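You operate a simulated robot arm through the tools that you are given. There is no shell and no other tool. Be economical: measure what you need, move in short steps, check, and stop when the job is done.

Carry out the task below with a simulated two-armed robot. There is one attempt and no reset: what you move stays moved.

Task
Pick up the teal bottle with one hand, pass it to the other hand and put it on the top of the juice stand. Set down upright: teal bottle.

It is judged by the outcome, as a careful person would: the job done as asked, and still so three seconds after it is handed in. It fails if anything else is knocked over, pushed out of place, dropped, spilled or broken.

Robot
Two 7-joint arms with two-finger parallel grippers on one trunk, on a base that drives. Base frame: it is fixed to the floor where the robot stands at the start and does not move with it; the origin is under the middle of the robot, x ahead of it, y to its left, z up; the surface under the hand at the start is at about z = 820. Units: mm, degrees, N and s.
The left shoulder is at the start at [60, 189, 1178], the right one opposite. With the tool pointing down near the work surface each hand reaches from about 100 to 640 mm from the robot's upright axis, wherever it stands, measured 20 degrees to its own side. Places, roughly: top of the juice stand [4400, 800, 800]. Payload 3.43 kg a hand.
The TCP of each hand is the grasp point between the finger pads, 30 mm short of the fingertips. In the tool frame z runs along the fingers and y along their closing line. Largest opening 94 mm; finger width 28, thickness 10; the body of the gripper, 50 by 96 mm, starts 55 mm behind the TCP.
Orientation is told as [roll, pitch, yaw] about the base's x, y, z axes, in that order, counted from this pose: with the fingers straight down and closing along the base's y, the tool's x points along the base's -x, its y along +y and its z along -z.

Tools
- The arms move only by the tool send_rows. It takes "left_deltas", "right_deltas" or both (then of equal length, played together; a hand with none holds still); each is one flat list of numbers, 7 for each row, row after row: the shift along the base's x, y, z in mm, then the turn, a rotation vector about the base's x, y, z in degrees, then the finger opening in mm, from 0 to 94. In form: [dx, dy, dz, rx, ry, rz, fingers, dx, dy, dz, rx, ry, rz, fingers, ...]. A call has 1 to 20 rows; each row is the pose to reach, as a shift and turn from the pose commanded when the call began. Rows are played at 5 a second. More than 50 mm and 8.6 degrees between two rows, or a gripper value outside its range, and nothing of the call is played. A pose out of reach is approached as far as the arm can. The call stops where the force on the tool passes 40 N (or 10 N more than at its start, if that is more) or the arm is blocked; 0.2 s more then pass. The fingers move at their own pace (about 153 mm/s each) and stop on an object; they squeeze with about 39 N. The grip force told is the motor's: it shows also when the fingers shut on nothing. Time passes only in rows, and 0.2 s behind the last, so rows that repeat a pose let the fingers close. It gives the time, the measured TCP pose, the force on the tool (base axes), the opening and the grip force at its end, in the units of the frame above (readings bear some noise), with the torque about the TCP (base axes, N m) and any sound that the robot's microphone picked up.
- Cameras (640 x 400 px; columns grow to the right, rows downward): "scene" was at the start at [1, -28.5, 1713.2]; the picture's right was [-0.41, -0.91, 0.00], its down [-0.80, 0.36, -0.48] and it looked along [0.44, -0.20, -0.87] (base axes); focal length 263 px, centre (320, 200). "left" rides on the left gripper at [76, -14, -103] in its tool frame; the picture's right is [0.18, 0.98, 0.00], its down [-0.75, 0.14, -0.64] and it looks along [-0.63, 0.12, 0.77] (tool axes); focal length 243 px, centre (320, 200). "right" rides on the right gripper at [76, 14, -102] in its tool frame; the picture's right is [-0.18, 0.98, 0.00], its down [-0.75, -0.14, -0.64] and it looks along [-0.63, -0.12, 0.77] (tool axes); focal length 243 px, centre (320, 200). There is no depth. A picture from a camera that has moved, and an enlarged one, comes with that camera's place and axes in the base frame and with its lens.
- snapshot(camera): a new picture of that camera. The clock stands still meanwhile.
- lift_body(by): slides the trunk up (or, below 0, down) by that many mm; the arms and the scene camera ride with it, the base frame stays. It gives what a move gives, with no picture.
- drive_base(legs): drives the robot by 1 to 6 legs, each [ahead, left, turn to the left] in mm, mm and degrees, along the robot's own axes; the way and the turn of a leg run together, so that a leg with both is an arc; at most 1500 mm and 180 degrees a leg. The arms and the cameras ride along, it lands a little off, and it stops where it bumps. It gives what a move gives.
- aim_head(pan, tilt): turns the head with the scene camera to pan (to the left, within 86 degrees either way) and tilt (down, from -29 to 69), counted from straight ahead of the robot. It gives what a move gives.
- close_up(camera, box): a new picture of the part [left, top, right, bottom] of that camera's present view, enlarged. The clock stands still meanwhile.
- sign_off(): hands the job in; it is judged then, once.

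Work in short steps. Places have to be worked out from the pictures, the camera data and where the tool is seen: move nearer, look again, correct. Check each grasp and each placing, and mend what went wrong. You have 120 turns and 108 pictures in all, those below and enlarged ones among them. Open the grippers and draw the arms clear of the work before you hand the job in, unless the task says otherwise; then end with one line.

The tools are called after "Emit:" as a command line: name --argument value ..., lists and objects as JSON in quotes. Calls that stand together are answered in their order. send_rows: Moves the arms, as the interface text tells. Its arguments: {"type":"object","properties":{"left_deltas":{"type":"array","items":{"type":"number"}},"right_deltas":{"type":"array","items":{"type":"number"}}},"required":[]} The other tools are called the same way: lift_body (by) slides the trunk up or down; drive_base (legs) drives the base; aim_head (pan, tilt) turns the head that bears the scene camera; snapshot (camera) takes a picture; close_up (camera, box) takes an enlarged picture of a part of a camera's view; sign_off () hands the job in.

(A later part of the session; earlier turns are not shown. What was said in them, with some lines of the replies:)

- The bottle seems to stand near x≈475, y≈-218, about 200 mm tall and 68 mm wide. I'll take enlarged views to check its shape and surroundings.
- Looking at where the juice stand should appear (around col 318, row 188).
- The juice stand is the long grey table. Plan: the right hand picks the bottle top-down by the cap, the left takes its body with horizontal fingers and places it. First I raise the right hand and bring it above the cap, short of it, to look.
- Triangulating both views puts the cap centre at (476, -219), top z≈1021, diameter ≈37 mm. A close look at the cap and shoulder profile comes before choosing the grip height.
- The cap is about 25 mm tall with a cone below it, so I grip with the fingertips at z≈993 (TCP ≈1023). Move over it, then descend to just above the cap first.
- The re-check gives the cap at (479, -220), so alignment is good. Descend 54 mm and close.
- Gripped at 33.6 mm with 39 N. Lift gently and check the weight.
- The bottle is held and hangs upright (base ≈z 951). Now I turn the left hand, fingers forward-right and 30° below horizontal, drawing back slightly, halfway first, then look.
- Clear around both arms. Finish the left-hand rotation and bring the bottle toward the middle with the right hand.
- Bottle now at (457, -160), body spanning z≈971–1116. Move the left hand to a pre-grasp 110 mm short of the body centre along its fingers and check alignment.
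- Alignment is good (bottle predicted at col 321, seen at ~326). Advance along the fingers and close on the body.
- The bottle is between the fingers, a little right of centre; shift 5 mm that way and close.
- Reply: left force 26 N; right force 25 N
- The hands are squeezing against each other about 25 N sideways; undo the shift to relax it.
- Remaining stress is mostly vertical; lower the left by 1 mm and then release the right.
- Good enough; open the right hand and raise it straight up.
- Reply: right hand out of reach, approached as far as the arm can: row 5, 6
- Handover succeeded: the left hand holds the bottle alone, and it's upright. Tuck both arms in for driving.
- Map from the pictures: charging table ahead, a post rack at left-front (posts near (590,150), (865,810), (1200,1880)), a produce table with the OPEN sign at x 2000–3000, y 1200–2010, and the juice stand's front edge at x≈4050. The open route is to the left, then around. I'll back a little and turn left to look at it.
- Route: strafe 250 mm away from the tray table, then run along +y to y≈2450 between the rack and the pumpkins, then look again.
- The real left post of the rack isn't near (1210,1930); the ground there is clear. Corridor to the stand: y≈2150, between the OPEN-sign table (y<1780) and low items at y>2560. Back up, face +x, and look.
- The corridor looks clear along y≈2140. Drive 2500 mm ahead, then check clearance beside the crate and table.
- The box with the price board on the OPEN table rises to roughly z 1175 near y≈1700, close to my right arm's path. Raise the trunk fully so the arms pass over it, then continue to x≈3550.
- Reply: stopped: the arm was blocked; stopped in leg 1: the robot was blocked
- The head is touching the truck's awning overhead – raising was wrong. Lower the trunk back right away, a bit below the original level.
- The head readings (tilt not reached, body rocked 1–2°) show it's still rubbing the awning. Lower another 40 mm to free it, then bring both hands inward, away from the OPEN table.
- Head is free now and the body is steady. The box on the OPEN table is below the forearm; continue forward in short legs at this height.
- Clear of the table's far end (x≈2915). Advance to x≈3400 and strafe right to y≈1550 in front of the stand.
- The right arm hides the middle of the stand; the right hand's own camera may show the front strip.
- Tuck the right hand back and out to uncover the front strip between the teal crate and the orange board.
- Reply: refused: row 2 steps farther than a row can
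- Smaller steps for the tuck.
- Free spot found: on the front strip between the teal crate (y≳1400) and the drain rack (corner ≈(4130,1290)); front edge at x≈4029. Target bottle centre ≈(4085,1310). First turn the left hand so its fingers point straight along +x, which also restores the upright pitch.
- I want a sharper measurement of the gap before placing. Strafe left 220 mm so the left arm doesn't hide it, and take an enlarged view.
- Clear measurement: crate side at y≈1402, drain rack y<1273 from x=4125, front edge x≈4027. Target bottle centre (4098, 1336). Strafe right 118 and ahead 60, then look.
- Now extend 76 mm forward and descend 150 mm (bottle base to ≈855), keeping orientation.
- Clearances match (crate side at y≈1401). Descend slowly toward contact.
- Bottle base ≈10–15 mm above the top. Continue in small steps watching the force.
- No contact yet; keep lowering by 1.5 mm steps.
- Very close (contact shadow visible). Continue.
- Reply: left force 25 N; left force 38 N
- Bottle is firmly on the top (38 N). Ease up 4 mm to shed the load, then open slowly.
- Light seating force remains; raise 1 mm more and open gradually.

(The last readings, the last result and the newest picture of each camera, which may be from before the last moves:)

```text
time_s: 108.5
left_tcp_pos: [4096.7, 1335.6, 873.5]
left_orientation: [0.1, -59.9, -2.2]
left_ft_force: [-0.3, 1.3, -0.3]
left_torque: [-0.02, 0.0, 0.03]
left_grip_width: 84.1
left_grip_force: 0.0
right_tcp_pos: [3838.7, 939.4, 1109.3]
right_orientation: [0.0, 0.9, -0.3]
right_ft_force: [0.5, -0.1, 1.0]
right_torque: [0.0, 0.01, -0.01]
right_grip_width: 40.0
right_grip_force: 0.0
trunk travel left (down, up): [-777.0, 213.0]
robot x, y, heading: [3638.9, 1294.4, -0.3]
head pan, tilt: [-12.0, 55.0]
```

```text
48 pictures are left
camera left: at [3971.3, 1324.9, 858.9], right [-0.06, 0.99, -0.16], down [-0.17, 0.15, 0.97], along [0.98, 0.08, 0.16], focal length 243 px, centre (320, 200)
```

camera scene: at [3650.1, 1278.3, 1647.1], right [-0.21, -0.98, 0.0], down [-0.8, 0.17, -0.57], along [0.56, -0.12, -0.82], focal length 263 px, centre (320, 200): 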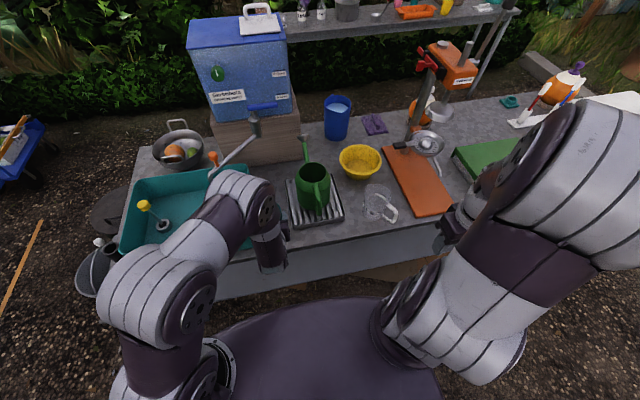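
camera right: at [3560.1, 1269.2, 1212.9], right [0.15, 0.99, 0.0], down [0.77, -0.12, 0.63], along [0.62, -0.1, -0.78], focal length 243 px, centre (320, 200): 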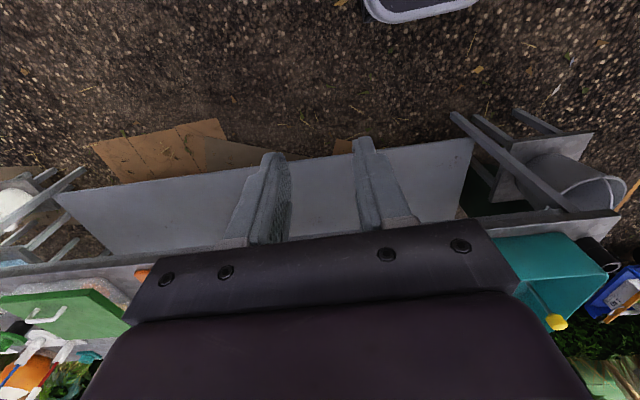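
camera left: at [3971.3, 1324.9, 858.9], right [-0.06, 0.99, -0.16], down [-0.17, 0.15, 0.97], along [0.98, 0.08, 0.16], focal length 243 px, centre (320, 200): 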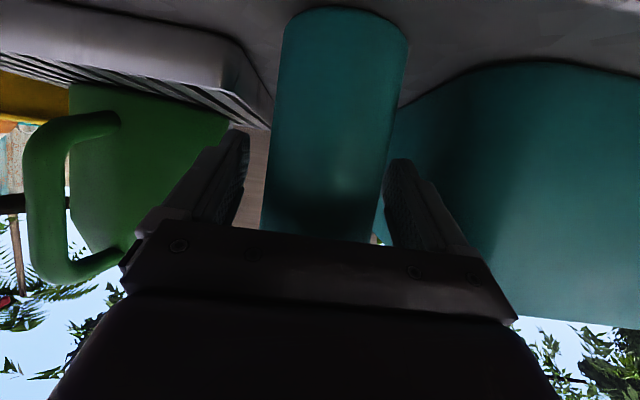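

Bottle stands free; it sits nearer the crate-side finger, so shift 4 mm that way, then back out along the finger axis.

Emit:
send_rows --left_deltas '[0, 3, 0, 0, 0, 0, 84, -15, 4.5, 6, 0, 0, 0, 84, -35, 5, 16, 0, 0, 0, 84, -60, 6, 30, 0, 0, 0, 84, -90, 7, 45, 0, 0, 0, 84, -120, 8, 60, 0, 0, 0, 84]'

Emit:
snapshot --camera "left"

Emit:
snapshot --camera "scene"

```text
time_s: 110.0
left_tcp_pos: [4014.0, 1340.6, 942.4]
left_orientation: [-9.6, -63.2, 10.9]
left_ft_force: [-0.2, 0.5, -0.1]
left_torque: [-0.02, -0.02, 0.0]
left_grip_width: 84.0
left_grip_force: 0.1
right_tcp_pos: [3838.7, 940.2, 1110.4]
right_orientation: [0.1, 0.9, -0.3]
right_ft_force: [-1.0, 0.4, 0.0]
right_torque: [0.01, -0.03, 0.02]
right_grip_width: 40.1
right_grip_force: 0.0
trunk travel left (down, up): [-777.0, 213.0]
robot x, y, heading: [3636.6, 1293.0, -0.3]
head pan, tilt: [-12.0, 55.0]
stopped in row 6 (left hand): the arm was blocked; the commanded pose is now the measured one
```

```text
47 pictures are left
camera left: at [3889.5, 1318.1, 920.9], right [-0.12, 0.96, -0.24], down [-0.25, 0.2, 0.95], along [0.96, 0.17, 0.22], focal length 243 px, centre (320, 200)
```

left: 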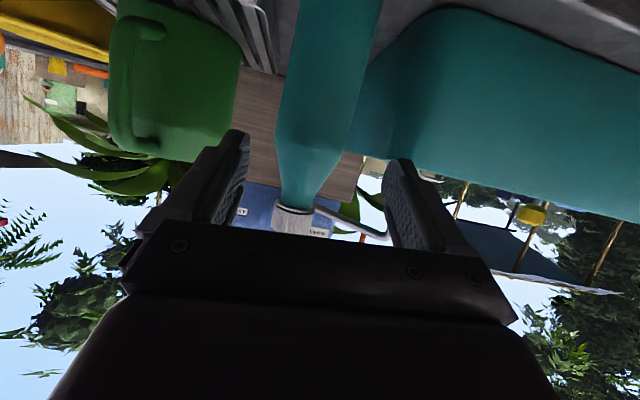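

```text
46 pictures are left
camera scene: at [3649.9, 1278.6, 1647.0], right [-0.21, -0.98, 0.0], down [-0.8, 0.17, -0.57], along [0.56, -0.12, -0.82], focal length 263 px, centre (320, 200)
```

scene: 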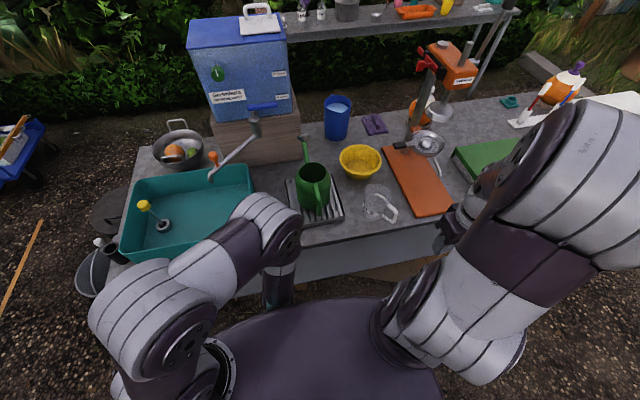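

The arm's fold limit stopped the retreat, but the fingertips (x≈4041) are already clear of the bottle (near side x≈4066). Back off with the base instead.

Emit:
drive_base --legs '[[-250, 0, 0]]'

Emit:
aim_head --pan 0 --tilt 40

Emit:
snapshot --camera "scene"

Emit:
snapshot --camera "left"

```text
time_s: 111.9
left_tcp_pos: [3765.6, 1341.0, 941.4]
left_orientation: [-9.7, -63.2, 11.4]
left_ft_force: [-0.6, 0.0, 0.4]
left_torque: [-0.03, 0.01, -0.01]
left_grip_width: 84.3
left_grip_force: 0.1
right_tcp_pos: [3594.7, 940.7, 1107.2]
right_orientation: [0.0, 0.9, 0.2]
right_ft_force: [0.0, -0.1, 0.2]
right_torque: [-0.02, 0.0, -0.01]
right_grip_width: 40.1
right_grip_force: 0.0
trunk travel left (down, up): [-777.0, 213.0]
robot x, y, heading: [3391.6, 1296.1, -0.1]
head pan, tilt: [-12.0, 55.0]
```

```text
time_s: 112.6
left_tcp_pos: [3764.7, 1342.4, 941.5]
left_orientation: [-10.0, -63.4, 11.5]
left_ft_force: [0.7, -0.2, -0.2]
left_torque: [0.03, 0.04, -0.02]
left_grip_width: 84.2
left_grip_force: 0.1
right_tcp_pos: [3593.5, 941.8, 1109.0]
right_orientation: [0.0, 0.8, 0.2]
right_ft_force: [-0.8, -0.4, 0.0]
right_torque: [0.01, -0.01, 0.01]
right_grip_width: 40.1
right_grip_force: 0.1
trunk travel left (down, up): [-777.0, 213.0]
robot x, y, heading: [3388.6, 1295.2, 0.0]
head pan, tilt: [0.0, 40.0]
```

```text
45 pictures are left
camera scene: at [3415.4, 1293.6, 1667.6], right [0.0, -1.0, 0.0], down [-0.64, 0.0, -0.77], along [0.77, 0.0, -0.64], focal length 263 px, centre (320, 200)
```

scene: 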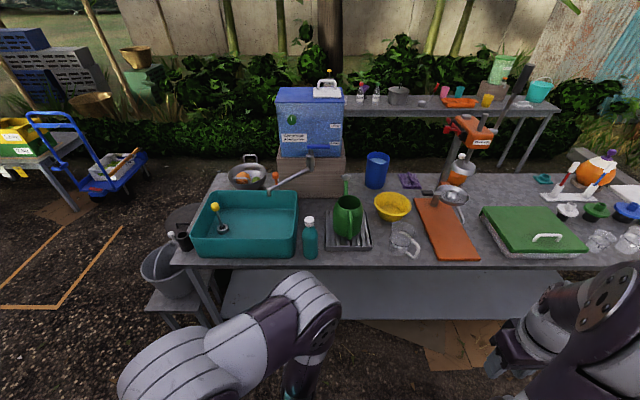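

```text
44 pictures are left
camera left: at [3640.9, 1319.0, 921.4], right [-0.13, 0.96, -0.24], down [-0.25, 0.2, 0.95], along [0.96, 0.18, 0.22], focal length 243 px, centre (320, 200)
```

left: 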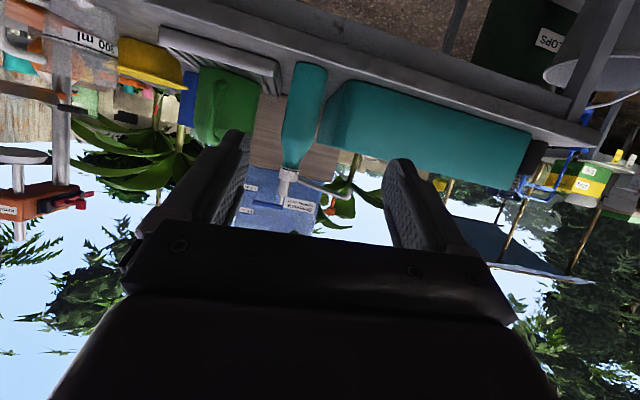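

The bottle stands upright on the juice stand, with nothing around it disturbed. Open the right gripper fully and take one closing check.

Emit:
send_rows --right_deltas '[0, 0, 0, 0, 0, 0, 90, 0, 0, 0, 0, 0, 0, 90]'

Emit:
close_up --camera "scene" --box '[220, 160, 420, 285]'

```text
time_s: 113.2
left_tcp_pos: [3764.2, 1341.0, 942.9]
left_orientation: [-9.9, -63.4, 11.5]
left_ft_force: [-0.6, 0.0, 0.0]
left_torque: [0.0, 0.01, -0.01]
left_grip_width: 84.0
left_grip_force: 0.0
right_tcp_pos: [3593.1, 941.4, 1109.5]
right_orientation: [0.0, 0.8, 0.2]
right_ft_force: [0.3, -0.7, 0.6]
right_torque: [-0.02, -0.04, 0.0]
right_grip_width: 90.0
right_grip_force: 0.2
trunk travel left (down, up): [-777.0, 213.0]
robot x, y, heading: [3391.0, 1293.9, 0.0]
head pan, tilt: [0.0, 40.0]
```

```text
3.20 times, centred on (320, 222) of scene
camera zoom: at [3415.8, 1293.6, 1667.7], right [0.0, -1.0, 0.0], down [-0.64, 0.0, -0.77], along [0.77, 0.0, -0.64], focal length 842 px, centre (320, 128)
```

zoom: 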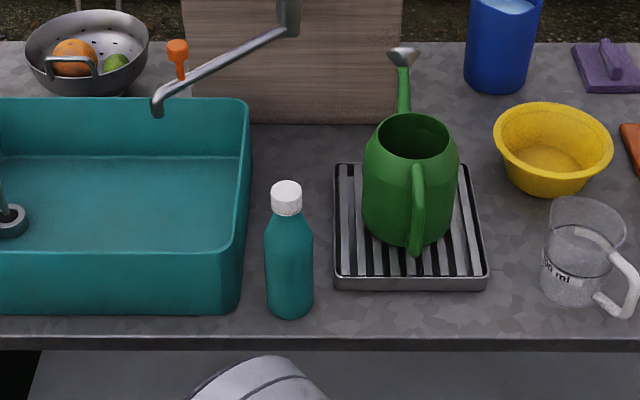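

The bottle is upright and free-standing on the stand, both grippers are open and the arms are clear. Handing in.

Emit:
sign_off

```text
The job is handed in.
```

The teal bottle was picked up with the right hand, passed to the left, and now stands upright on top of the juice stand; on the way the head rubbed the fruit truck's awning, with no damage seen, though I didn't look back at it or the OPEN-sign table.
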